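You operate a simulated robot arm through the tools that you are given. There is no shell and no other tool.

You are at the controls of a simulated robot arm. One attempt, no reset.

TASK
Fill the soap bottle to MAX at the green tap and cap it.
Fine: use the green well; leave the tray out.

It is judged by the outcome, as a careful person would: the job done as asked, and still so three seconds after it is handed in. It fails if anything else is knocked over, pushed out of place, dropped, spilled or broken. A push-on lid holds only when it is set on centred and level and pressed home; a screw cap is set on level and turned clockwise until tight.

THE ROBOT
A 6-joint arm with a two-finger parallel gripper, fixed in place. Base frame: the origin is at the foot of the arm, x ahead of it, y to its left, z up; the work surface is at about z = 880. Readings come in mm, degrees, newtons and seconds.
With the tool pointing down near the work surface it reaches from about 360 to 760 mm from the base axis. Its first joint turns from -66.0 to 66.0 degrees. Payload 2.45 kg.
The tool frame sits at the grasp point between the pads (the TCP): z along the fingers, y along the line on which they close. The tips reach 24 mm beyond it. The gripper opens to 68 mm. The fingers are 17 mm wide and 10 mm thick; the gripper's body (40 by 70 mm) begins 41 mm behind the TCP.
Orientation is that of the tool frame in the base frame, as a unit quaternion [x, y, z, w]. With the fingers straight down and closing along the base's y, the tool's x points along the base's -x, its y along +y and its z along -z.

THE INTERFACE
- The arm moves only by the tool arm_command. Its argument "targets" is a list that holds one entry, the list of rows, each a list of 7 numbers: the shift along the tool's x, y, z in m, then the turn, a rotation vector about the tool's x, y, z in degrees, then the opening, from 0 (shut) to 1 (fully open). In form: [[[dx, dy, dz, ax, ay, az, jaw], ...]]. A call has 1 to 20 rows; each row shifts and turns the commanded pose from where the row before left it, along the tool's axes as they then stand. A row lasts 0.2 s, in which the tool goes at most 50 mm and 8.6 degrees; a call with a longer step from one row to the next is refused whole, and so is a gripper value outside its range. Where a pose cannot be reached the arm comes as near as it can. A force on the tool above 40 N (or 10 N above the force at the start of the call, whichever is more), or a blocked arm, ends the call early, and 0.2 s more pass. The fingers move at their own pace (about 108 mm/s each) and stop on an object; they squeeze with about 34 N. The grip force told is the motor's: it shows also when the fingers shut on nothing. Time passes only in rows, and 0.2 s behind the last, so rows that do not move let the fingers close. It gives the time, the measured TCP pose, the force on the tool (base axes), the opening and the grip force at its end, in the units of the frame above (readings bear some noise), with the torque about the TCP (base axes, N m) and any sound that the robot's microphone picked up.
- Cameras (640 x 400 px; columns grow to the right, rows downward): "scene" is fixed at [190.3, 434.5, 1483.3]; the picture's right is [-0.49, -0.87, 0.00], its down [-0.33, 0.19, -0.92] and it looks along [0.80, -0.46, -0.38] (base axes); focal length 214 px, centre (320, 200). "wrist" rides on the gripper at [84, 11, -75] in the tool frame; the picture's right is [-0.13, 0.99, 0.00], its down [-0.60, -0.08, -0.79] and it looks along [-0.79, -0.10, 0.61] (tool axes); focal length 251 px, centre (320, 200). There is no depth. A picture from a camera that has moved, and an enlarged one, comes with that camera's place and axes in the base frame and with its lens.
- grab_frame(camera): a new picture of that camera. The clock stands still meanwhile.
- inspect(camera, box): a new picture of the part [left, top, right, bottom] of that camera's present view, enlarged. The clock stands still meanwhile.
- finish_job(): hands the job in; it is judged then, once.

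Nothing tells you positions but the pictures and the camera data. Unless the task says otherwise, let go and move clear before handing in.

The tools are called after "Emit:" by a JSON object that holds its "name" and its "arguments". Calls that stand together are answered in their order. arm_command: Moves the arm, as the interface text tells. Its arguments: {"type":"object","properties":{"targets":{"type":"array","items":{"type":"array","items":{"type":"array","items":{"type":"number"}}}}},"required":["targets"]} The other tools are called the same way: grab_frame (camera) takes a picture; inspect (camera, box) takes an enlarged picture of a part of a camera's view; finish_job () hands the job in.

At the start:

```text
time_s: 0.0
tool_pos: [418.9, 199.1, 1404.0]
tcp_rot: [0.0, 1.0, 0.0, 0.001]
contact_force: [-0.7, 0.6, -0.2]
torque: [0.02, 0.0, -0.02]
finger_gap: 68.1
finger_force: 0.1
```

scene: 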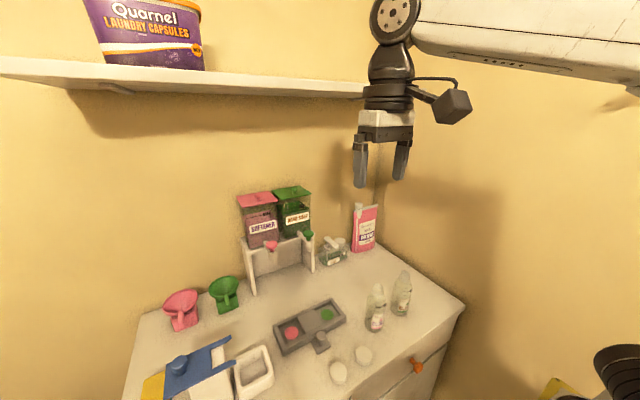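
wrist: 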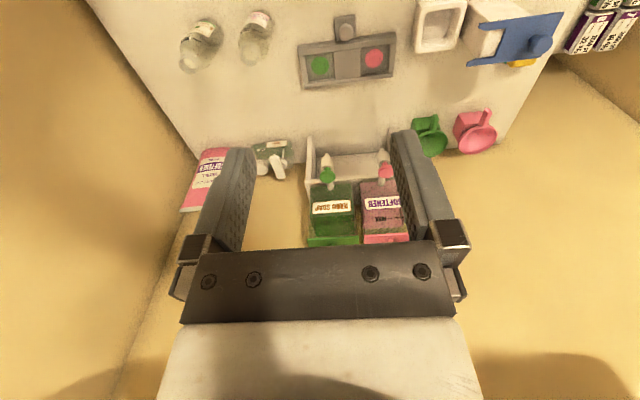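

I see a dispenser stand with a pink (softener) and green (hand soap) container, two bottles, two caps, a tray with a pink and a green well, and funnels. I'll look closer before moving.

Emit:
{"name": "inspect", "arguments": {"camera": "scene", "box": [220, 170, 400, 290]}}

Emit:
{"name": "inspect", "arguments": {"camera": "scene", "box": [260, 260, 440, 390]}}

Emit:
{"name": "inspect", "arguments": {"camera": "scene", "box": [120, 260, 300, 400]}}

Emit:
{"name": "inspect", "arguments": {"camera": "wrist", "box": [160, 0, 420, 120]}}

Emit:
{"name": "inspect", "arguments": {"camera": "wrist", "box": [180, 120, 420, 250]}}

```text
3.33 times, centred on (310, 230) of scene
camera zoom: at [190.3, 434.5, 1483.3], right [-0.49, -0.87, 0.0], down [-0.33, 0.19, -0.92], along [0.8, -0.46, -0.38], focal length 715 px, centre (353, 100)
```

zoom: 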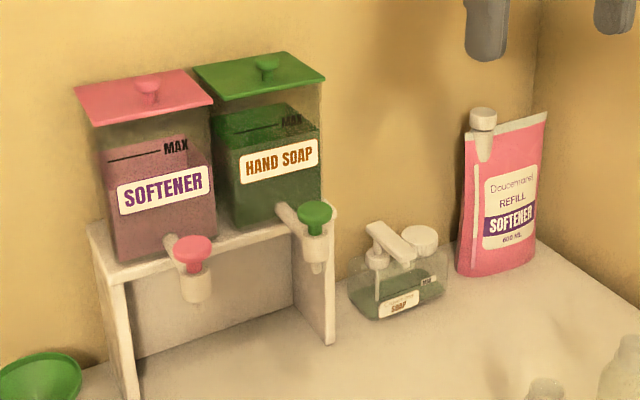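

```text
3.08 times, centred on (350, 325) of scene
camera zoom: at [190.3, 434.5, 1483.3], right [-0.49, -0.87, 0.0], down [-0.33, 0.19, -0.92], along [0.8, -0.46, -0.38], focal length 660 px, centre (228, -185)
```

zoom: 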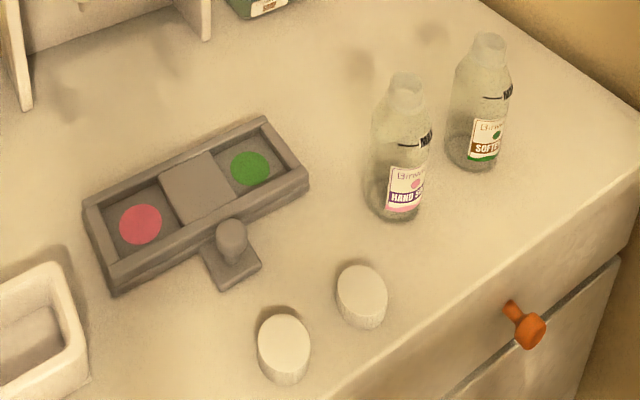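

```text
2.86 times, centred on (210, 330) of scene
camera zoom: at [190.3, 434.5, 1483.3], right [-0.49, -0.87, 0.0], down [-0.33, 0.19, -0.92], along [0.8, -0.46, -0.38], focal length 613 px, centre (634, -171)
```

zoom: 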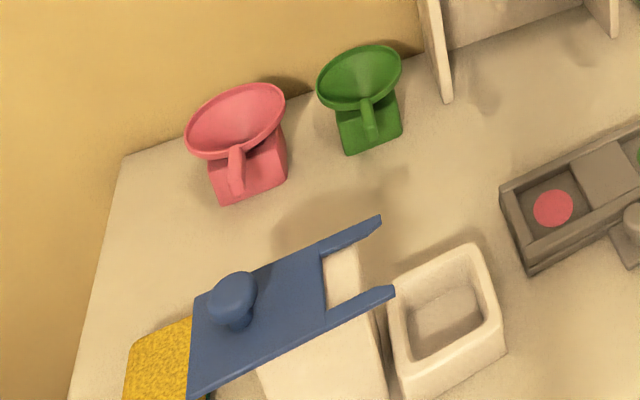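

```text
2.46 times, centred on (290, 60) of wrist
camera zoom: at [335.9, 209.9, 1480.3], right [0.13, 0.99, 0.0], down [0.6, -0.08, 0.79], along [0.79, -0.1, -0.61], focal length 619 px, centre (394, 545)
```

zoom: 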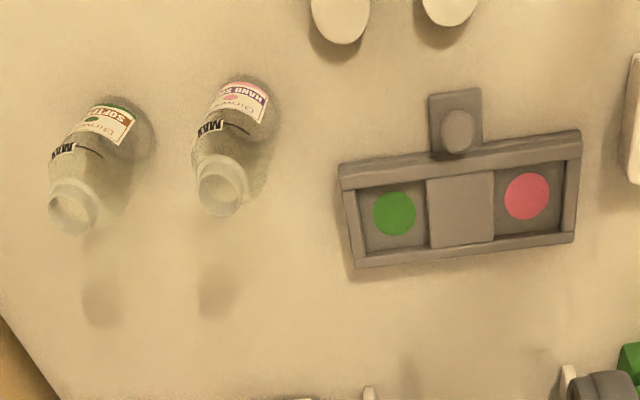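

```text
2.67 times, centred on (300, 185) of wrist
camera zoom: at [335.9, 209.9, 1480.3], right [0.13, 0.99, 0.0], down [0.6, -0.08, 0.79], along [0.79, -0.1, -0.61], focal length 670 px, centre (373, 240)
```

zoom: 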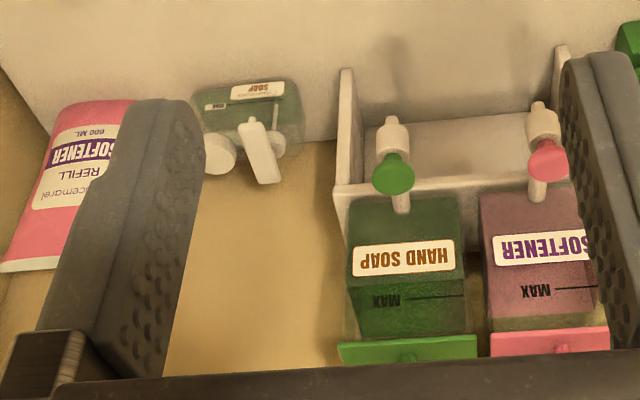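

The green "HAND SOAP" container has its tap at about (701, 181, 1137), in front of the stand. The grey sliding tray is pulled out at x≈600, with the green well in line with the green tap. I'll move closer so the wrist camera shows the tap mechanism.

Emit:
{"name": "arm_command", "arguments": {"targets": [[[-0.014, -0.001, 0.02, 0, 0, 0, 1], [-0.014, -0.001, 0.02, 0, 0, 0, 1], [-0.014, -0.001, 0.02, 0, 0, 0, 1], [-0.014, -0.001, 0.02, 0, 0, 0, 1], [-0.014, -0.001, 0.02, 0, 0, 0, 1], [-0.014, -0.001, 0.02, 0, 0, 0, 1], [-0.014, -0.001, 0.02, 0, 0, 0, 1], [-0.014, -0.001, 0.02, 0, 0, 0, 1], [-0.014, -0.001, 0.02, 0, 0, 0, 1], [-0.014, -0.001, 0.02, 0, 0, 0, 1]]]}}

Emit:
{"name": "grab_frame", "arguments": {"camera": "wrist"}}

Emit:
{"name": "grab_frame", "arguments": {"camera": "scene"}}

```text
time_s: 2.2
tool_pos: [560.7, 189.3, 1203.7]
tcp_rot: [0.0, 1.0, -0.001, 0.002]
contact_force: [0.3, -0.9, -0.8]
torque: [0.05, 0.04, 0.0]
finger_gap: 68.2
finger_force: 0.1
```

```text
taken
camera wrist: at [477.2, 200.5, 1279.6], right [0.13, 0.99, 0.0], down [0.6, -0.08, 0.79], along [0.79, -0.1, -0.61], focal length 251 px, centre (320, 200)
```

wrist: 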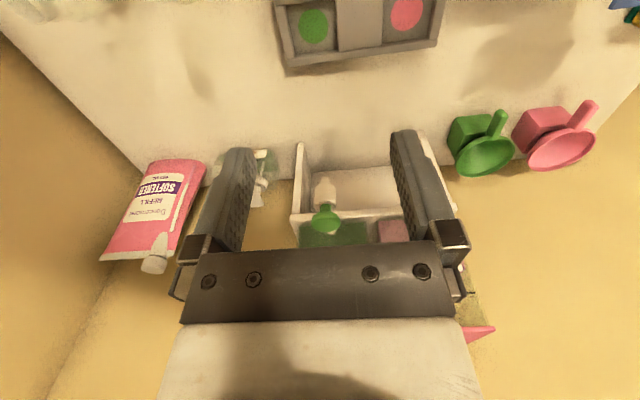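

```text
taken
```

scene: 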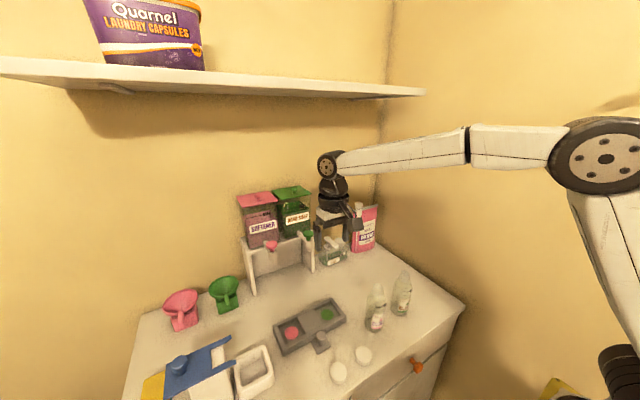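

Emit:
{"name": "inspect", "arguments": {"camera": "wrist", "box": [260, 130, 420, 250]}}

Emit:
{"name": "inspect", "arguments": {"camera": "wrist", "box": [240, 0, 460, 90]}}

Emit:
{"name": "inspect", "arguments": {"camera": "scene", "box": [250, 210, 350, 280]}}

Emit:
{"name": "inspect", "arguments": {"camera": "scene", "box": [355, 260, 425, 340]}}

Emit:
{"name": "inspect", "arguments": {"camera": "scene", "box": [265, 290, 385, 390]}}

```text
3.33 times, centred on (340, 190) of wrist
camera zoom: at [477.2, 200.5, 1279.6], right [0.13, 0.99, 0.0], down [0.6, -0.08, 0.79], along [0.79, -0.1, -0.61], focal length 838 px, centre (253, 233)
```

zoom: 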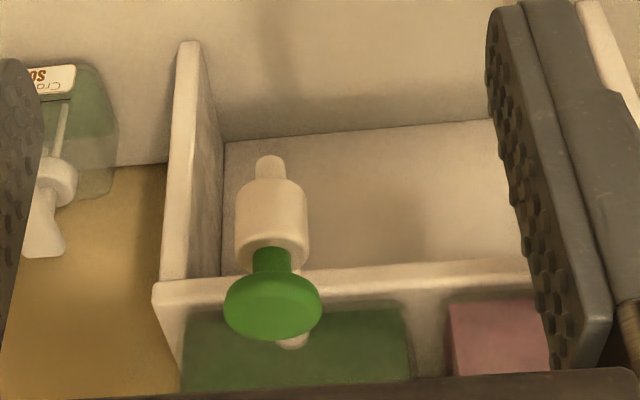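

```text
2.91 times, centred on (350, 45) of wrist
camera zoom: at [477.2, 200.5, 1279.6], right [0.13, 0.99, 0.0], down [0.6, -0.08, 0.79], along [0.79, -0.1, -0.61], focal length 731 px, centre (233, 651)
```

zoom: 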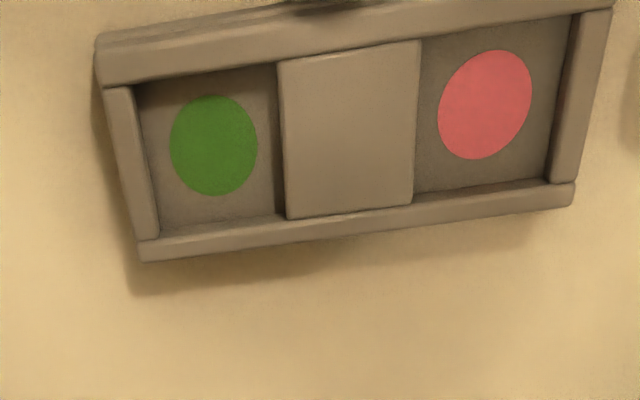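

```text
5.71 times, centred on (300, 245) of scene
camera zoom: at [190.3, 434.5, 1483.3], right [-0.49, -0.87, 0.0], down [-0.33, 0.19, -0.92], along [0.8, -0.46, -0.38], focal length 1226 px, centre (434, -57)
```

zoom: 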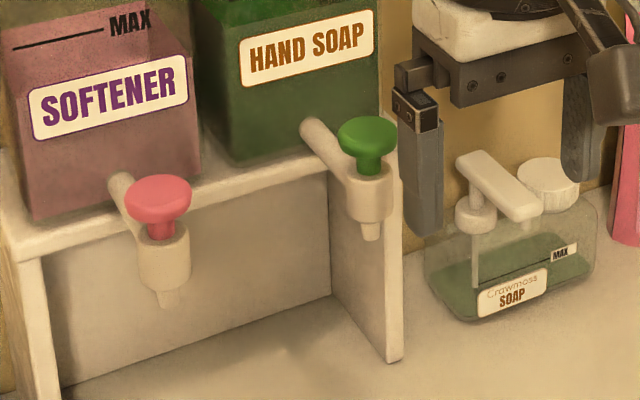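

```text
5.00 times, centred on (390, 300) of scene
camera zoom: at [190.3, 434.5, 1483.3], right [-0.49, -0.87, 0.0], down [-0.33, 0.19, -0.92], along [0.8, -0.46, -0.38], focal length 1072 px, centre (-30, -300)
```

zoom: 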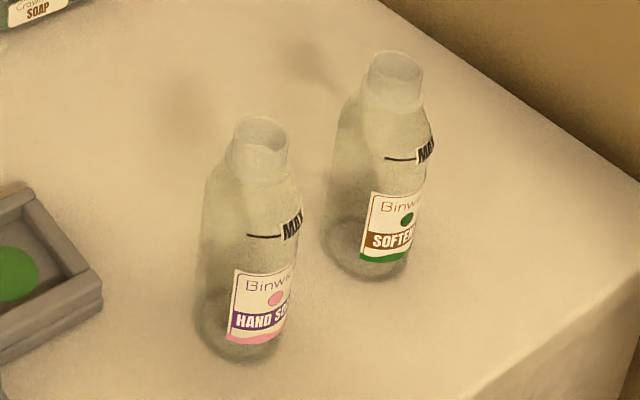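

```text
4.00 times, centred on (325, 340) of scene
camera zoom: at [190.3, 434.5, 1483.3], right [-0.49, -0.87, 0.0], down [-0.33, 0.19, -0.92], along [0.8, -0.46, -0.38], focal length 858 px, centre (300, -360)
```

zoom: 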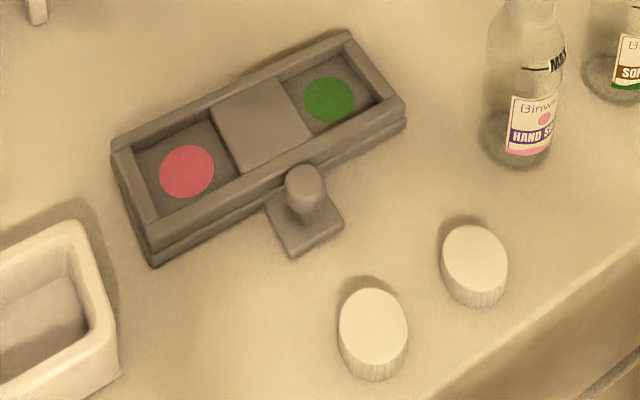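

The taps look like push-button valves: a mushroom knob on a plunger above the nozzle. Next I'll look closely at the two bottles and the caps from nearer the robot side.

Emit:
{"name": "arm_command", "arguments": {"targets": [[[0.015, -0.01, 0.005, 0, 0, 0, 1], [0.015, -0.01, 0.005, 0, 0, 0, 1], [0.015, -0.01, 0.005, 0, 0, 0, 1], [0.015, -0.01, 0.005, 0, 0, 0, 1], [0.015, -0.01, 0.005, 0, 0, 0, 1], [0.015, -0.01, 0.005, 0, 0, 0, 1], [0.015, -0.01, 0.005, 0, 0, 0, 1], [0.015, -0.01, 0.005, 0, 0, 0, 1], [0.015, -0.01, 0.005, 0, 0, 0, 1], [0.015, -0.01, 0.005, 0, 0, 0, 1]]]}}

Emit:
{"name": "grab_frame", "arguments": {"camera": "wrist"}}

```text
time_s: 4.4
tool_pos: [409.8, 89.1, 1154.5]
tcp_rot: [0.0, 1.0, 0.001, 0.0]
contact_force: [0.2, 0.1, 0.3]
torque: [0.01, -0.01, 0.01]
finger_gap: 67.9
finger_force: 0.0
```

```text
taken
camera wrist: at [326.1, 100.5, 1230.5], right [0.13, 0.99, 0.0], down [0.6, -0.08, 0.79], along [0.79, -0.1, -0.61], focal length 251 px, centre (320, 200)
```

wrist: 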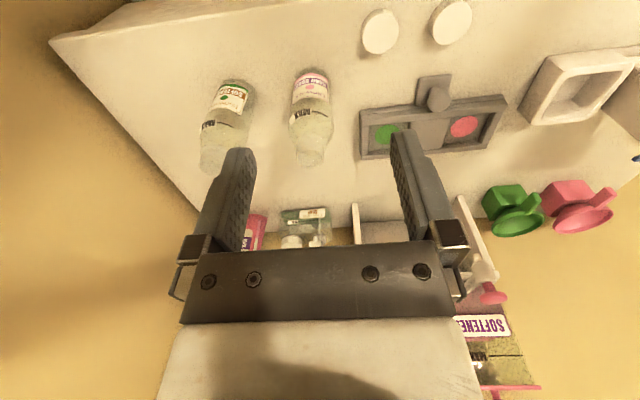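

Emit:
{"name": "inspect", "arguments": {"camera": "wrist", "box": [190, 60, 350, 180]}}

Emit:
{"name": "inspect", "arguments": {"camera": "wrist", "box": [340, 0, 500, 100]}}

Emit:
{"name": "inspect", "arguments": {"camera": "wrist", "box": [340, 60, 520, 170]}}

```text
3.33 times, centred on (270, 120) of wrist
camera zoom: at [326.1, 100.5, 1230.5], right [0.13, 0.99, 0.0], down [0.6, -0.08, 0.79], along [0.79, -0.1, -0.61], focal length 838 px, centre (487, 467)
```

zoom: 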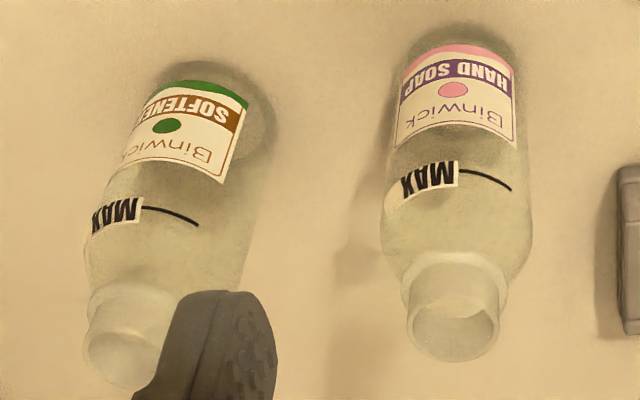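

```text
4.00 times, centred on (420, 50) of wrist
camera zoom: at [326.1, 100.5, 1230.5], right [0.13, 0.99, 0.0], down [0.6, -0.08, 0.79], along [0.79, -0.1, -0.61], focal length 1006 px, centre (-80, 800)
```

zoom: 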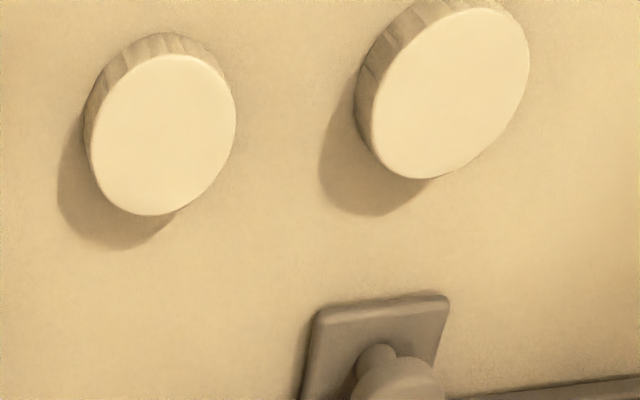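

```text
3.56 times, centred on (430, 115) of wrist
camera zoom: at [326.1, 100.5, 1230.5], right [0.13, 0.99, 0.0], down [0.6, -0.08, 0.79], along [0.79, -0.1, -0.61], focal length 894 px, centre (-71, 502)
```

zoom: 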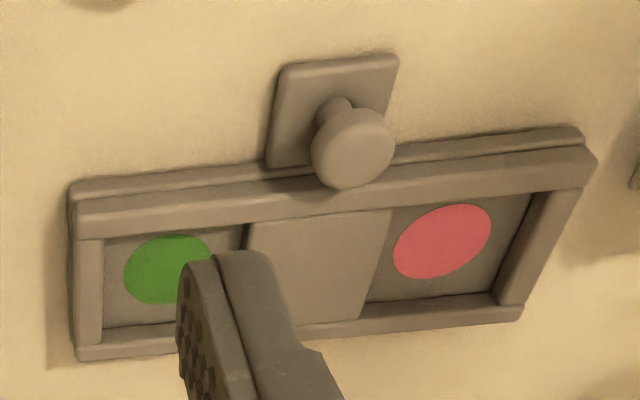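

The soap bottle labelled "HAND SOAP" stands with its mouth at about (509, 66, 1031). The green well is at about (600, 176) and the green tap's nozzle at about (721, 175, 1054). The two ridged white caps are at about (450, 156) and (450, 236). I'll go in closer on the bottle to refine its position.

Emit:
{"name": "arm_command", "arguments": {"targets": [[[-0.005, -0.006, 0.015, 0, 0, 0, 1], [-0.005, -0.006, 0.015, 0, 0, 0, 1], [-0.005, -0.006, 0.015, 0, 0, 0, 1], [-0.005, -0.005, 0.015, 0, 0, 0, 1], [0, 0, 0.014, 0, 0, 0, 1]]]}}

Emit:
{"name": "grab_frame", "arguments": {"camera": "wrist"}}

Emit:
{"name": "inspect", "arguments": {"camera": "scene", "box": [335, 250, 435, 340]}}

```text
time_s: 5.6
tool_pos: [429.8, 65.2, 1081.3]
tcp_rot: [0.0, 1.0, 0.0, 0.002]
contact_force: [-0.1, 0.5, -0.4]
torque: [0.03, -0.02, 0.02]
finger_gap: 68.1
finger_force: 0.1
```

```text
taken
camera wrist: at [346.6, 76.4, 1156.9], right [0.13, 0.99, 0.0], down [0.6, -0.08, 0.79], along [0.79, -0.1, -0.61], focal length 251 px, centre (320, 200)
```

wrist: 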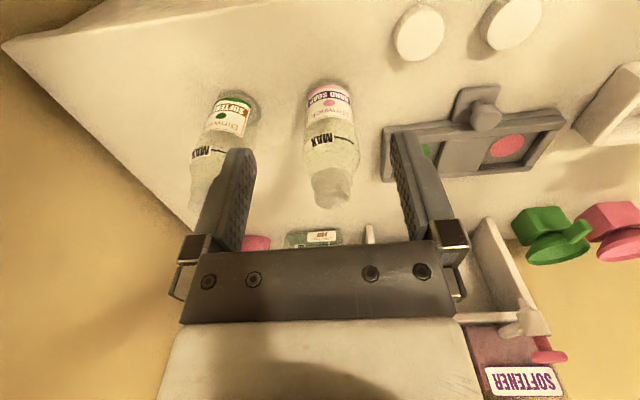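

```text
4.44 times, centred on (385, 295) of scene
camera zoom: at [190.3, 434.5, 1483.3], right [-0.49, -0.87, 0.0], down [-0.33, 0.19, -0.92], along [0.8, -0.46, -0.38], focal length 953 px, centre (31, -222)
```

zoom: 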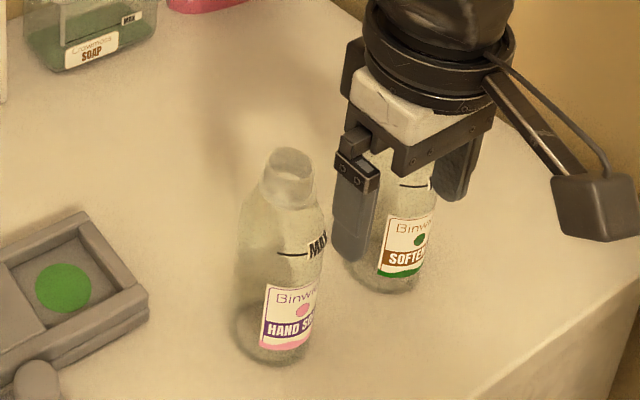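

Emit:
{"name": "inspect", "arguments": {"camera": "wrist", "box": [280, 70, 390, 220]}}

Emit:
{"name": "inspect", "arguments": {"camera": "wrist", "box": [380, 0, 580, 120]}}

```text
2.67 times, centred on (335, 145) of wrist
camera zoom: at [346.6, 76.4, 1156.9], right [0.13, 0.99, 0.0], down [0.6, -0.08, 0.79], along [0.79, -0.1, -0.61], focal length 670 px, centre (280, 347)
```

zoom: 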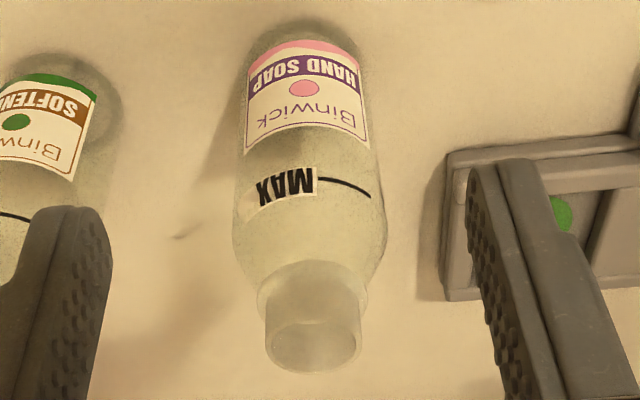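

```text
3.20 times, centred on (480, 60) of wrist
camera zoom: at [346.6, 76.4, 1156.9], right [0.13, 0.99, 0.0], down [0.6, -0.08, 0.79], along [0.79, -0.1, -0.61], focal length 805 px, centre (-192, 648)
```

zoom: 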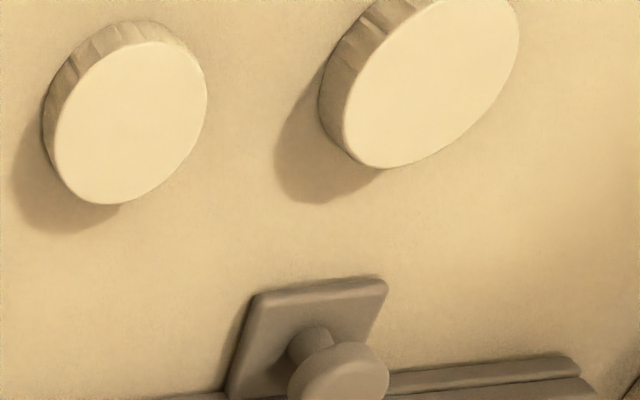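

The soap bottle's neck is at about (509.5, 66), roughly 30 mm wide, with the rim near z = 1031. I'll move over it and lower the open fingers around the neck, without closing yet.

Emit:
{"name": "arm_command", "arguments": {"targets": [[[-0.02, 0, 0, 0, 0, 0, 1], [-0.02, 0, 0, 0, 0, 0, 1], [-0.02, 0.0005, 0, 0, 0, 0, 1], [-0.0197, 0, 0, 0, 0, 0, 1], [0, 0, 0.01, 0, 0, 0, 1], [0, 0, 0.01, 0, 0, 0, 1], [0, 0, 0.01, 0, 0, 0, 1], [0, 0, 0.01, 0, 0, 0, 1], [0, 0, 0.01, 0, 0, 0, 1], [0, 0, 0.007, 0, 0, 0, 1]]]}}

Emit:
{"name": "grab_frame", "arguments": {"camera": "wrist"}}

Emit:
{"name": "inspect", "arguments": {"camera": "scene", "box": [335, 240, 435, 340]}}

```text
time_s: 7.8
tool_pos: [509.3, 66.0, 1021.5]
tcp_rot: [0.0, 1.0, -0.001, 0.002]
contact_force: [0.5, 0.0, -0.1]
torque: [0.0, 0.03, 0.02]
finger_gap: 67.9
finger_force: 0.1
```

```text
taken
camera wrist: at [426.6, 77.0, 1098.8], right [0.13, 0.99, 0.0], down [0.6, -0.08, 0.79], along [0.79, -0.1, -0.61], focal length 251 px, centre (320, 200)
```

wrist: 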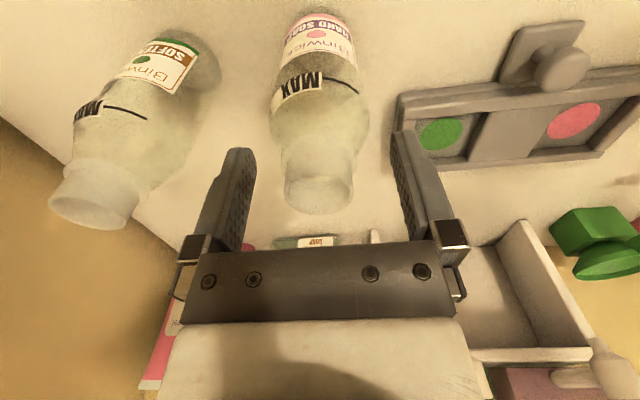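

```text
4.00 times, centred on (385, 290) of scene
camera zoom: at [190.3, 434.5, 1483.3], right [-0.49, -0.87, 0.0], down [-0.33, 0.19, -0.92], along [0.8, -0.46, -0.38], focal length 858 px, centre (60, -160)
```

zoom: 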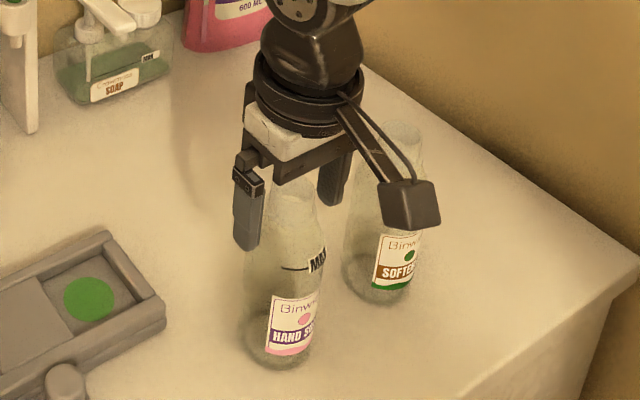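

The open fingers straddle the neck, centred, with the tips just above the shoulder. I'll close on the neck now.

Emit:
{"name": "arm_command", "arguments": {"targets": [[[0, 0, 0, 0, 0, 0, 0], [0, 0, 0, 0, 0, 0, 0], [0, 0, 0, 0, 0, 0, 0]]]}}

Emit:
{"name": "grab_frame", "arguments": {"camera": "wrist"}}

```text
time_s: 8.6
tool_pos: [510.8, 65.6, 1022.9]
tcp_rot: [-0.001, 1.0, -0.001, 0.001]
contact_force: [-0.8, -0.9, 0.3]
torque: [-0.01, 0.0, 0.01]
finger_gap: 42.1
finger_force: 33.3
```

```text
taken
camera wrist: at [426.7, 77.0, 1098.9], right [0.13, 0.99, 0.0], down [0.6, -0.08, 0.79], along [0.79, -0.1, -0.61], focal length 251 px, centre (320, 200)
```

wrist: 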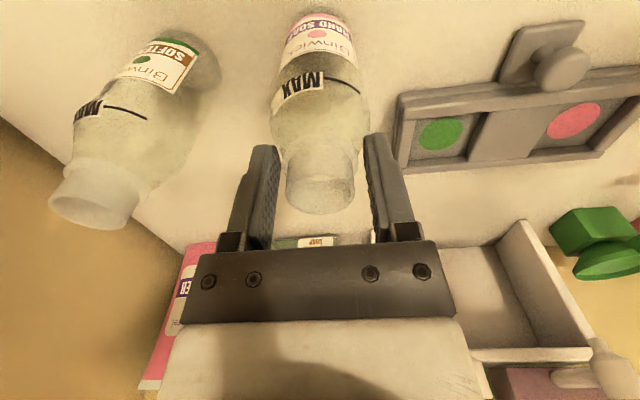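

The gap stopped at 42 mm, wider than the neck, so the tips are pinching the sloped shoulder. I'll reopen, rise 8 mm and grip the neck itself.

Emit:
{"name": "arm_command", "arguments": {"targets": [[[0, 0, 0, 0, 0, 0, 1], [0, 0, 0, 0, 0, 0, 1], [0, 0, -0.004, 0, 0, 0, 1], [0, 0, -0.004, 0, 0, 0, 1], [0, 0, 0, 0, 0, 0, 0], [0, 0, 0, 0, 0, 0, 0], [0, 0, 0, 0, 0, 0, 0]]]}}

Emit:
{"name": "grab_frame", "arguments": {"camera": "wrist"}}

Emit:
{"name": "inspect", "arguments": {"camera": "scene", "box": [345, 240, 425, 340]}}

```text
time_s: 10.2
tool_pos: [510.1, 66.6, 1031.5]
tcp_rot: [0.0, 1.0, 0.0, 0.002]
contact_force: [0.3, -0.5, 0.4]
torque: [-0.03, 0.01, 0.0]
finger_gap: 34.7
finger_force: 34.1
```

```text
taken
camera wrist: at [426.9, 77.2, 1107.2], right [0.13, 0.99, 0.0], down [0.6, -0.08, 0.79], along [0.79, -0.1, -0.61], focal length 251 px, centre (320, 200)
```

wrist: 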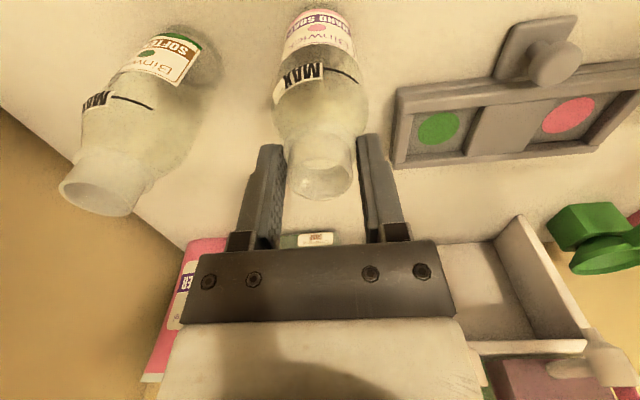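

```text
4.00 times, centred on (385, 290) of scene
camera zoom: at [190.3, 434.5, 1483.3], right [-0.49, -0.87, 0.0], down [-0.33, 0.19, -0.92], along [0.8, -0.46, -0.38], focal length 858 px, centre (60, -160)
```

zoom: 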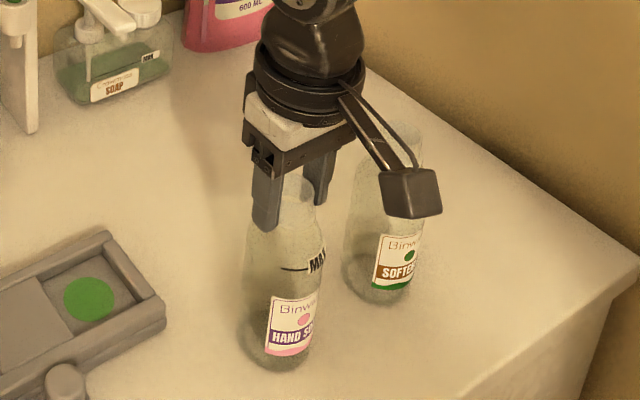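

The gap of 34.7 mm means the pads are on the neck's ring. I'll re-grip about 5 mm higher, on the neck proper, for a straighter hold.

Emit:
{"name": "arm_command", "arguments": {"targets": [[[0, 0, 0, 0, 0, 0, 1], [0, 0, 0, 0, 0, 0, 1], [0, 0, -0.005, 0, 0, 0, 1], [0, 0, 0, 0, 0, 0, 0], [0, 0, 0, 0, 0, 0, 0], [0, 0, 0, 0, 0, 0, 0]]]}}

```text
time_s: 11.6
tool_pos: [509.5, 66.2, 1035.0]
tcp_rot: [0.0, 1.0, -0.001, 0.001]
contact_force: [-0.3, 0.4, 0.8]
torque: [0.04, 0.05, 0.02]
finger_gap: 30.6
finger_force: 33.6
```

The grip is now on the 30 mm neck. I'll lift slowly and check how it hangs.

Emit:
{"name": "arm_command", "arguments": {"targets": [[[0, 0, -0.005, 0, 0, 0, 0], [0, 0, -0.01, 0, 0, 0, 0], [0, 0, -0.01, 0, 0, 0, 0], [0, 0, -0.01, 0, 0, 0, 0], [0, 0, -0.01, 0, 0, 0, 0], [0, 0, -0.01, 0, 0, 0, 0], [0, 0, -0.005, 0, 0, 0, 0]]]}}

Emit:
{"name": "grab_frame", "arguments": {"camera": "wrist"}}

Emit:
{"name": "inspect", "arguments": {"camera": "scene", "box": [305, 230, 425, 340]}}

```text
time_s: 13.2
tool_pos: [510.0, 65.9, 1097.2]
tcp_rot: [0.001, 1.0, -0.001, 0.001]
contact_force: [-0.2, -0.4, -0.6]
torque: [0.01, 0.01, 0.03]
finger_gap: 30.3
finger_force: 33.8
```

```text
taken
camera wrist: at [426.8, 76.4, 1173.5], right [0.13, 0.99, 0.0], down [0.6, -0.08, 0.79], along [0.79, -0.1, -0.61], focal length 251 px, centre (320, 200)
```

wrist: 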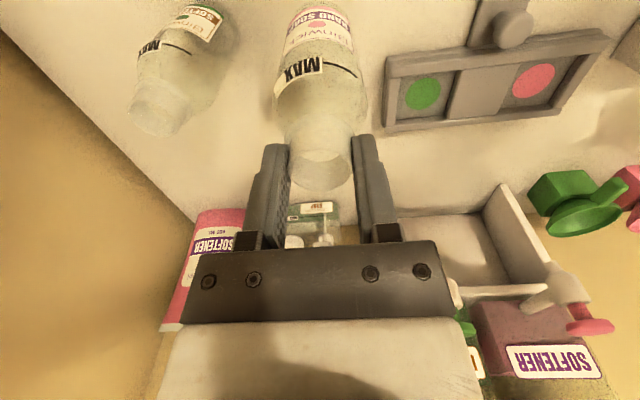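

```text
3.64 times, centred on (365, 285) of scene
camera zoom: at [190.3, 434.5, 1483.3], right [-0.49, -0.87, 0.0], down [-0.33, 0.19, -0.92], along [0.8, -0.46, -0.38], focal length 780 px, centre (156, -109)
```

zoom: 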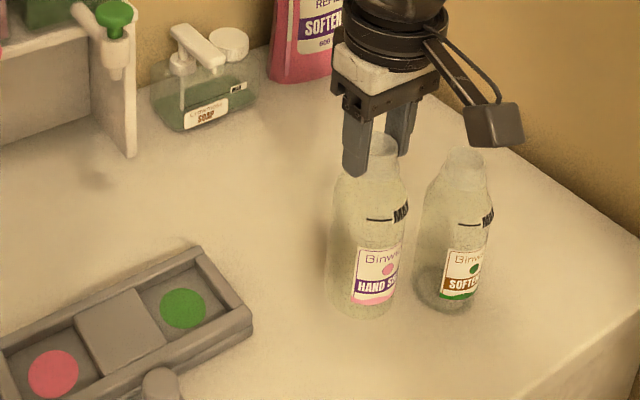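

The bottle hangs upright. I'll carry it above the green well, keeping the base about 30 mm above the tray walls, and check the alignment.

Emit:
{"name": "arm_command", "arguments": {"targets": [[[-0.005, 0.006, 0, 0, 0, 0, 0], [-0.01, 0.012, 0, 0, 0, 0, 0], [-0.01, 0.012, 0, 0, 0, 0, 0], [-0.01, 0.012, 0, 0, 0, 0, 0], [-0.01, 0.012, 0, 0, 0, 0, 0], [-0.01, 0.012, 0, 0, 0, 0, 0], [-0.01, 0.012, 0, 0, 0, 0, 0], [-0.01, 0.012, 0, 0, 0, 0, 0], [-0.01, 0.012, 0, 0, 0, 0, 0], [-0.005, 0.008, 0, 0, 0, 0, 0], [0, 0, 0, 0, 0, 0, 0]]]}}

Emit:
{"name": "grab_frame", "arguments": {"camera": "wrist"}}

Emit:
{"name": "inspect", "arguments": {"camera": "scene", "box": [265, 240, 385, 350]}}

```text
time_s: 15.6
tool_pos: [600.1, 176.8, 1096.9]
tcp_rot: [0.0, 1.0, 0.0, 0.0]
contact_force: [0.4, 0.1, 0.1]
torque: [0.02, -0.04, 0.0]
finger_gap: 29.8
finger_force: 34.1
```

```text
taken
camera wrist: at [517.3, 187.7, 1172.1], right [0.13, 0.99, 0.0], down [0.6, -0.08, 0.79], along [0.79, -0.1, -0.61], focal length 251 px, centre (320, 200)
```

wrist: 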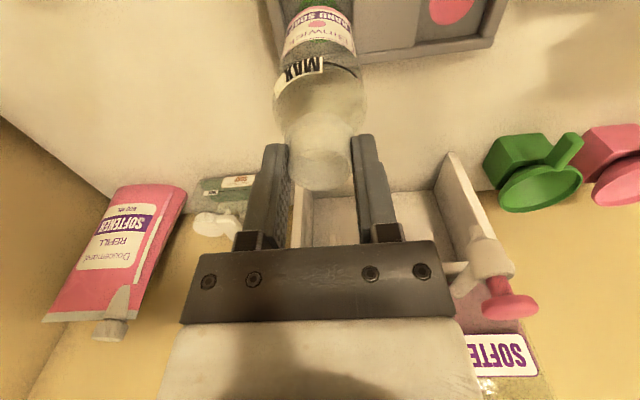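

```text
3.64 times, centred on (325, 295) of scene
camera zoom: at [190.3, 434.5, 1483.3], right [-0.49, -0.87, 0.0], down [-0.33, 0.19, -0.92], along [0.8, -0.46, -0.38], focal length 780 px, centre (302, -146)
```

zoom: 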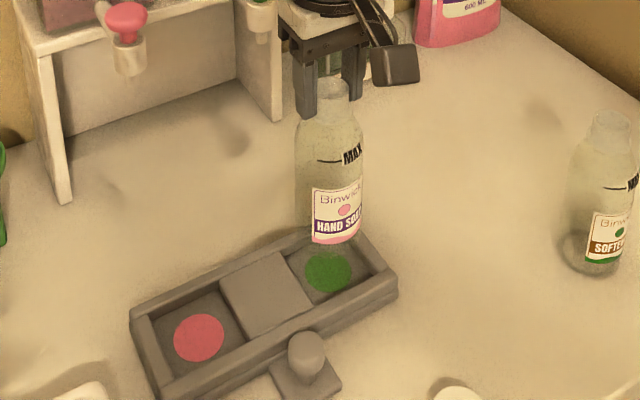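

Emit:
{"name": "inspect", "arguments": {"camera": "scene", "box": [290, 270, 370, 340]}}

Emit:
{"name": "inspect", "arguments": {"camera": "wrist", "box": [250, 0, 410, 110]}}

```text
5.71 times, centred on (330, 305) of scene
camera zoom: at [190.3, 434.5, 1483.3], right [-0.49, -0.87, 0.0], down [-0.33, 0.19, -0.92], along [0.8, -0.46, -0.38], focal length 1226 px, centre (263, -400)
```

zoom: 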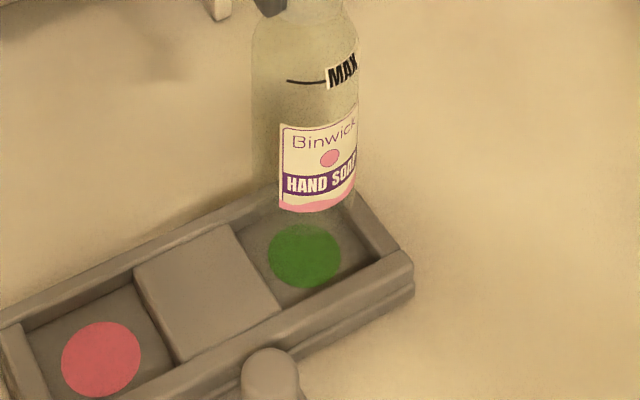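

```text
3.64 times, centred on (330, 55) of wrist
camera zoom: at [517.3, 187.7, 1172.1], right [0.13, 0.99, 0.0], down [0.6, -0.08, 0.79], along [0.79, -0.1, -0.61], focal length 914 px, centre (284, 727)
```

zoom: 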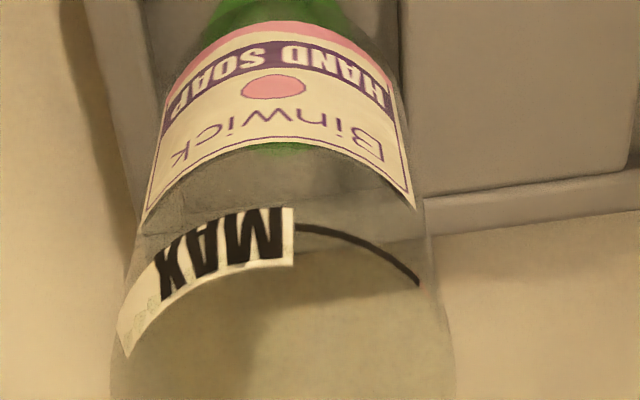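

The bottle hangs over the green well and is nearly centred; I estimate the well centre at (601.5, 175.5), about 61 mm square. I'll nudge it over and lower to just above the walls, then check again.

Emit:
{"name": "arm_command", "arguments": {"targets": [[[-0.0008, -0.0013, 0.005, 0, 0, 0, 0], [0, 0, 0.007, 0, 0, 0, 0], [0, 0, 0.007, 0, 0, 0, 0], [0, 0, 0.006, 0, 0, 0, 0], [0, 0, 0.005, 0, 0, 0, 0], [0, 0, 0.003, 0, 0, 0, 0], [0, 0, 0, 0, 0, 0, 0]]]}}

Emit:
{"name": "inspect", "arguments": {"camera": "scene", "box": [290, 260, 370, 340]}}

Emit:
{"name": "inspect", "arguments": {"camera": "wrist", "box": [230, 0, 430, 110]}}

```text
time_s: 17.2
tool_pos: [601.8, 174.7, 1064.2]
tcp_rot: [0.0, 1.0, 0.0, 0.001]
contact_force: [-0.9, -0.8, -1.0]
torque: [0.03, -0.04, 0.0]
finger_gap: 29.9
finger_force: 34.0
```

```text
5.00 times, centred on (330, 300) of scene
camera zoom: at [190.3, 434.5, 1483.3], right [-0.49, -0.87, 0.0], down [-0.33, 0.19, -0.92], along [0.8, -0.46, -0.38], focal length 1072 px, centre (270, -300)
```

zoom: 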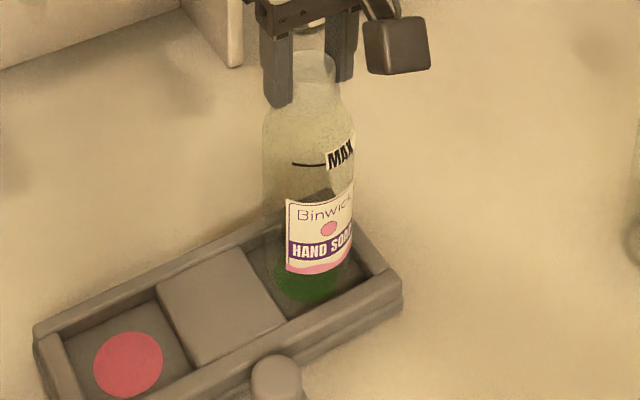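

```text
3.20 times, centred on (330, 55) of wrist
camera zoom: at [517.8, 186.2, 1139.9], right [0.13, 0.99, 0.0], down [0.6, -0.08, 0.79], along [0.79, -0.1, -0.61], focal length 805 px, centre (288, 664)
```

zoom: 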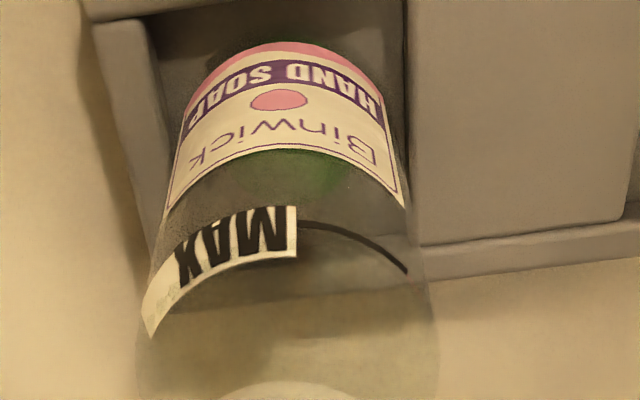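

The base is about 8 mm above the wall tops and centred in the well from both views. I'll lower slowly while watching the force.

Emit:
{"name": "arm_command", "arguments": {"targets": [[[0, 0, 0.003, 0, 0, 0, 0], [0, 0, 0.003, 0, 0, 0, 0], [0, 0, 0.003, 0, 0, 0, 0], [0, 0, 0.003, 0, 0, 0, 0], [0, 0, 0, 0, 0, 0, 0]]]}}

Emit:
{"name": "inspect", "arguments": {"camera": "scene", "box": [290, 260, 370, 340]}}

```text
time_s: 18.4
tool_pos: [601.5, 175.6, 1051.2]
tcp_rot: [-0.001, 1.0, -0.001, 0.001]
contact_force: [-0.7, -0.3, -0.7]
torque: [0.02, 0.01, 0.01]
finger_gap: 29.8
finger_force: 33.7
```

```text
5.00 times, centred on (330, 300) of scene
camera zoom: at [190.3, 434.5, 1483.3], right [-0.49, -0.87, 0.0], down [-0.33, 0.19, -0.92], along [0.8, -0.46, -0.38], focal length 1072 px, centre (270, -300)
```

zoom: 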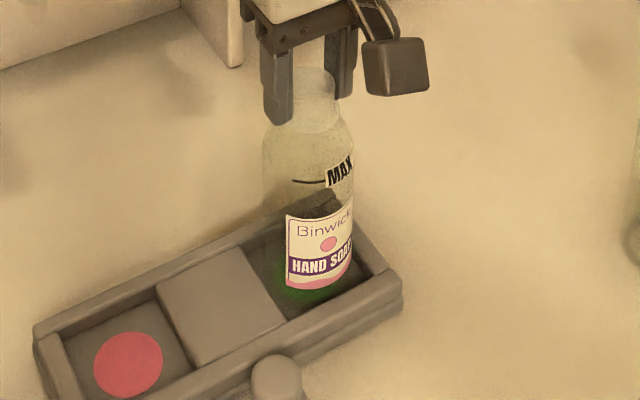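

No contact yet and the base is below the wall tops. I'll continue in 1 mm steps until it touches the floor.

Emit:
{"name": "arm_command", "arguments": {"targets": [[[0, 0, 0.001, 0, 0, 0, 0], [0, 0, 0.001, 0, 0, 0, 0], [0, 0, 0.001, 0, 0, 0, 0], [0, 0, 0.001, 0, 0, 0, 0]]]}}

```text
time_s: 19.4
tool_pos: [602.4, 175.0, 1050.9]
tcp_rot: [0.0, 1.0, 0.001, 0.006]
contact_force: [-1.9, -1.0, 35.4]
torque: [-0.15, 0.59, -0.01]
finger_gap: 29.5
finger_force: 33.8
```

Contact at about 35 N with the base near z ≈ 895. I need to tell whether this is the well floor or a wall edge before releasing.

Emit:
{"name": "inspect", "arguments": {"camera": "scene", "box": [310, 290, 360, 325]}}

Emit:
{"name": "inspect", "arguments": {"camera": "wrist", "box": [250, 0, 410, 80]}}

Emit:
{"name": "grab_frame", "arguments": {"camera": "wrist"}}

```text
11.43 times, centred on (335, 308) of scene
camera zoom: at [189.5, 434.3, 1483.5], right [-0.49, -0.87, 0.0], down [-0.33, 0.19, -0.92], along [0.8, -0.46, -0.38], focal length 2451 px, centre (149, -1029)
```

zoom: 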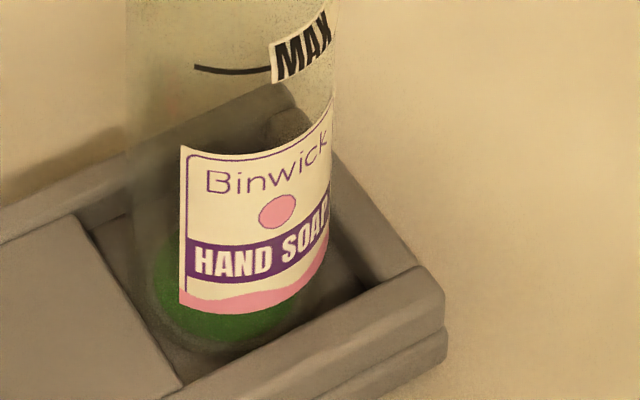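

```text
4.00 times, centred on (330, 40) of wrist
camera zoom: at [518.0, 186.0, 1126.8], right [0.13, 0.99, 0.0], down [0.6, -0.08, 0.8], along [0.79, -0.1, -0.6], focal length 1006 px, centre (280, 840)
```

zoom: 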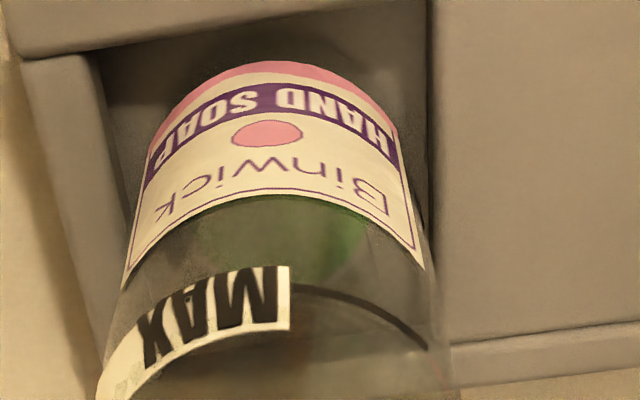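

```text
taken
camera wrist: at [518.0, 186.0, 1126.8], right [0.13, 0.99, 0.0], down [0.6, -0.08, 0.8], along [0.79, -0.1, -0.6], focal length 251 px, centre (320, 200)
```

wrist: 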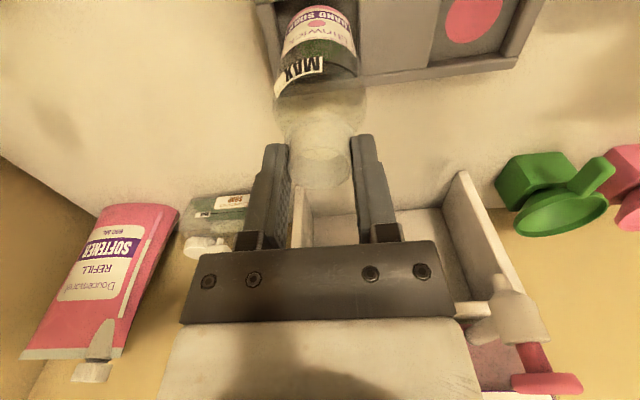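

The base ellipse sits inside the well with the green dot visible through it, and the contact height matches the floor. I'll ease off the pressure and check the remaining force before opening.

Emit:
{"name": "arm_command", "arguments": {"targets": [[[0, 0, -0.001, 0, 0, 0, 0], [0, 0, -0.001, 0, 0, 0, 0], [0, 0, -0.0012, 0, 0, 0, 0], [0, 0, 0, 0, 0, 0, 0]]]}}

```text
time_s: 20.4
tool_pos: [601.6, 174.7, 1051.8]
tcp_rot: [0.0, 1.0, 0.001, 0.002]
contact_force: [1.0, 1.0, 17.9]
torque: [0.15, -0.21, -0.01]
finger_gap: 29.5
finger_force: 34.2
```

The contact point moves around the centre as the load changes, which means a flat seat on the floor. I'll remove the rest of the load and open.

Emit:
{"name": "arm_command", "arguments": {"targets": [[[0, 0, -0.001, 0, 0, 0, 0], [0, 0, -0.001, 0, 0, 0, 0], [0, 0, 0, 0, 0, 0, 0], [0, 0, 0, 0, 0, 0, 1], [0, 0, 0, 0, 0, 0, 1]]]}}

Emit:
{"name": "inspect", "arguments": {"camera": "scene", "box": [290, 260, 370, 340]}}

Emit:
{"name": "grab_frame", "arguments": {"camera": "wrist"}}

```text
time_s: 21.6
tool_pos: [601.3, 174.1, 1053.2]
tcp_rot: [0.0, 1.0, -0.001, 0.001]
contact_force: [0.4, -0.8, -0.8]
torque: [0.01, -0.03, -0.01]
finger_gap: 68.0
finger_force: 0.1
```

```text
5.00 times, centred on (330, 300) of scene
camera zoom: at [190.3, 434.5, 1483.3], right [-0.49, -0.87, 0.0], down [-0.33, 0.19, -0.92], along [0.8, -0.46, -0.38], focal length 1072 px, centre (270, -300)
```

zoom: 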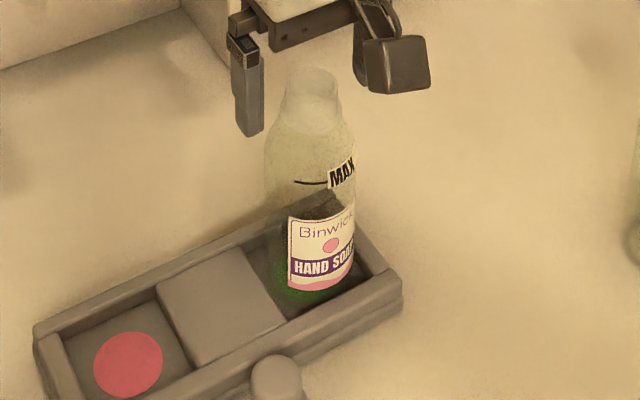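

```text
taken
camera wrist: at [517.5, 185.6, 1128.8], right [0.13, 0.99, 0.0], down [0.6, -0.08, 0.79], along [0.79, -0.1, -0.61], focal length 251 px, centre (320, 200)
```

wrist: 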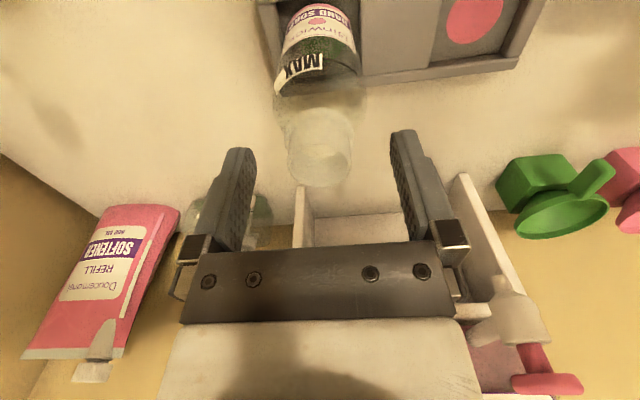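

The bottle stands upright in the green well. I'll rise clear and go look at the tray's knob from nearer the robot.

Emit:
{"name": "arm_command", "arguments": {"targets": [[[0, 0, -0.01, 0, 0, 0, 1], [0, 0, -0.015, 0, 0, 0, 1], [0, 0, -0.02, 0, 0, 0, 1], [0, 0, -0.02, 0, 0, 0, 1], [0.02, 0.01, -0.005, 0, 0, 0, 1], [0.03, 0.01, 0, 0, 0, 0, 1], [0.03, 0.01, 0, 0, 0, 0, 1], [0.03, 0.01, 0, 0, 0, 0, 1], [0.02, 0.01, 0.02, 0, 0, 0, 1], [0, 0, 0.03, 0, 0, 0, 1], [0, 0, 0.03, 0, 0, 0, 1], [0, 0, 0.02, 0, 0, 0, 1]]]}}

Emit:
{"name": "grab_frame", "arguments": {"camera": "wrist"}}

Emit:
{"name": "grab_frame", "arguments": {"camera": "scene"}}

```text
time_s: 24.2
tool_pos: [471.5, 221.7, 1022.3]
tcp_rot: [0.0, 1.0, 0.0, 0.003]
contact_force: [-0.3, 0.4, -0.6]
torque: [0.02, -0.02, -0.02]
finger_gap: 67.9
finger_force: 0.0
```

```text
taken
camera wrist: at [387.4, 234.0, 1097.9], right [0.13, 0.99, 0.0], down [0.6, -0.08, 0.79], along [0.79, -0.1, -0.61], focal length 251 px, centre (320, 200)
```

wrist: 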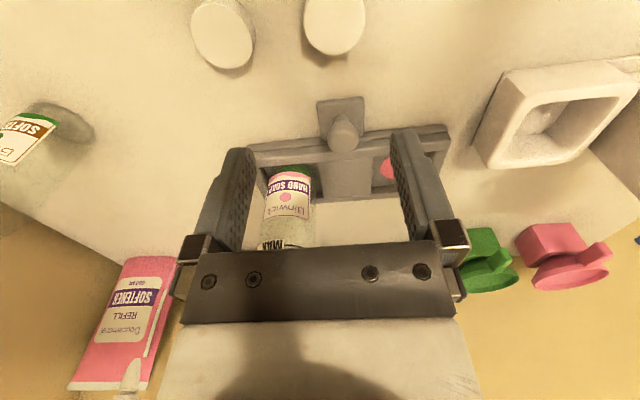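

```text
taken
```

scene: 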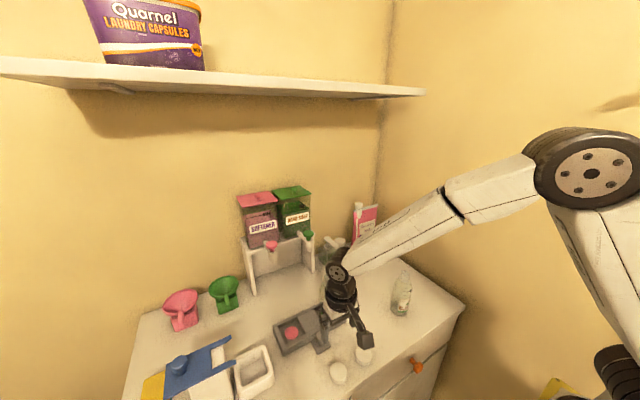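

Emit:
{"name": "inspect", "arguments": {"camera": "wrist", "box": [240, 80, 460, 210]}}

Emit:
{"name": "inspect", "arguments": {"camera": "wrist", "box": [180, 0, 380, 90]}}

Emit:
{"name": "inspect", "arguments": {"camera": "wrist", "box": [300, 85, 390, 165]}}

```text
2.91 times, centred on (350, 145) of wrist
camera zoom: at [387.4, 234.0, 1097.9], right [0.13, 0.99, 0.0], down [0.6, -0.08, 0.79], along [0.79, -0.1, -0.61], focal length 731 px, centre (233, 360)
```

zoom: 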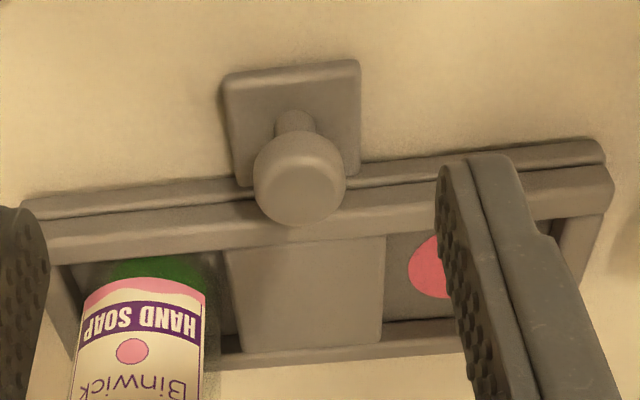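

```text
3.20 times, centred on (280, 45) of wrist
camera zoom: at [387.4, 234.0, 1097.9], right [0.13, 0.99, 0.0], down [0.6, -0.08, 0.79], along [0.79, -0.1, -0.61], focal length 805 px, centre (448, 696)
```

zoom: 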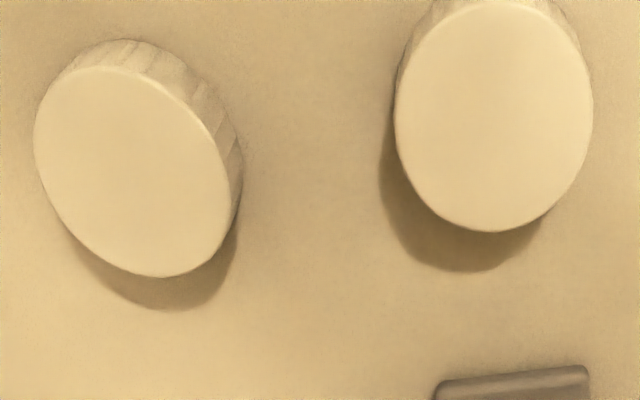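

```text
5.00 times, centred on (345, 125) of wrist
camera zoom: at [387.4, 234.0, 1097.9], right [0.13, 0.99, 0.0], down [0.6, -0.08, 0.79], along [0.79, -0.1, -0.61], focal length 1257 px, centre (195, 575)
```

zoom: 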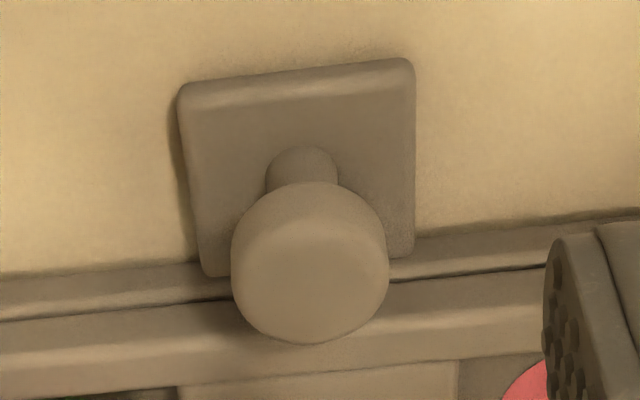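

The knob head is a 28 mm cylinder with its axis at about (534, 235.5) and its top near z = 919. I'll take a still reading to check the pose before approaching it.

Emit:
{"name": "arm_command", "arguments": {"targets": [[[0, 0, 0, 0, 0, 0, 1], [0, 0, 0, 0, 0, 0, 1]]]}}

Emit:
{"name": "inspect", "arguments": {"camera": "wrist", "box": [300, 85, 390, 165]}}

```text
time_s: 24.8
tool_pos: [471.8, 221.3, 1020.9]
tcp_rot: [0.0, 1.0, 0.0, 0.001]
contact_force: [-0.6, -0.2, 0.9]
torque: [0.01, 0.0, -0.01]
finger_gap: 68.1
finger_force: 0.0
```

```text
5.00 times, centred on (345, 125) of wrist
camera zoom: at [387.4, 234.0, 1098.2], right [0.13, 0.99, 0.0], down [0.6, -0.08, 0.79], along [0.79, -0.1, -0.61], focal length 1257 px, centre (195, 575)
```

zoom: 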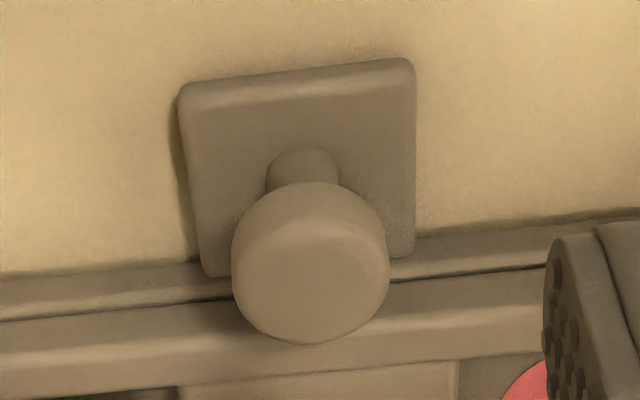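

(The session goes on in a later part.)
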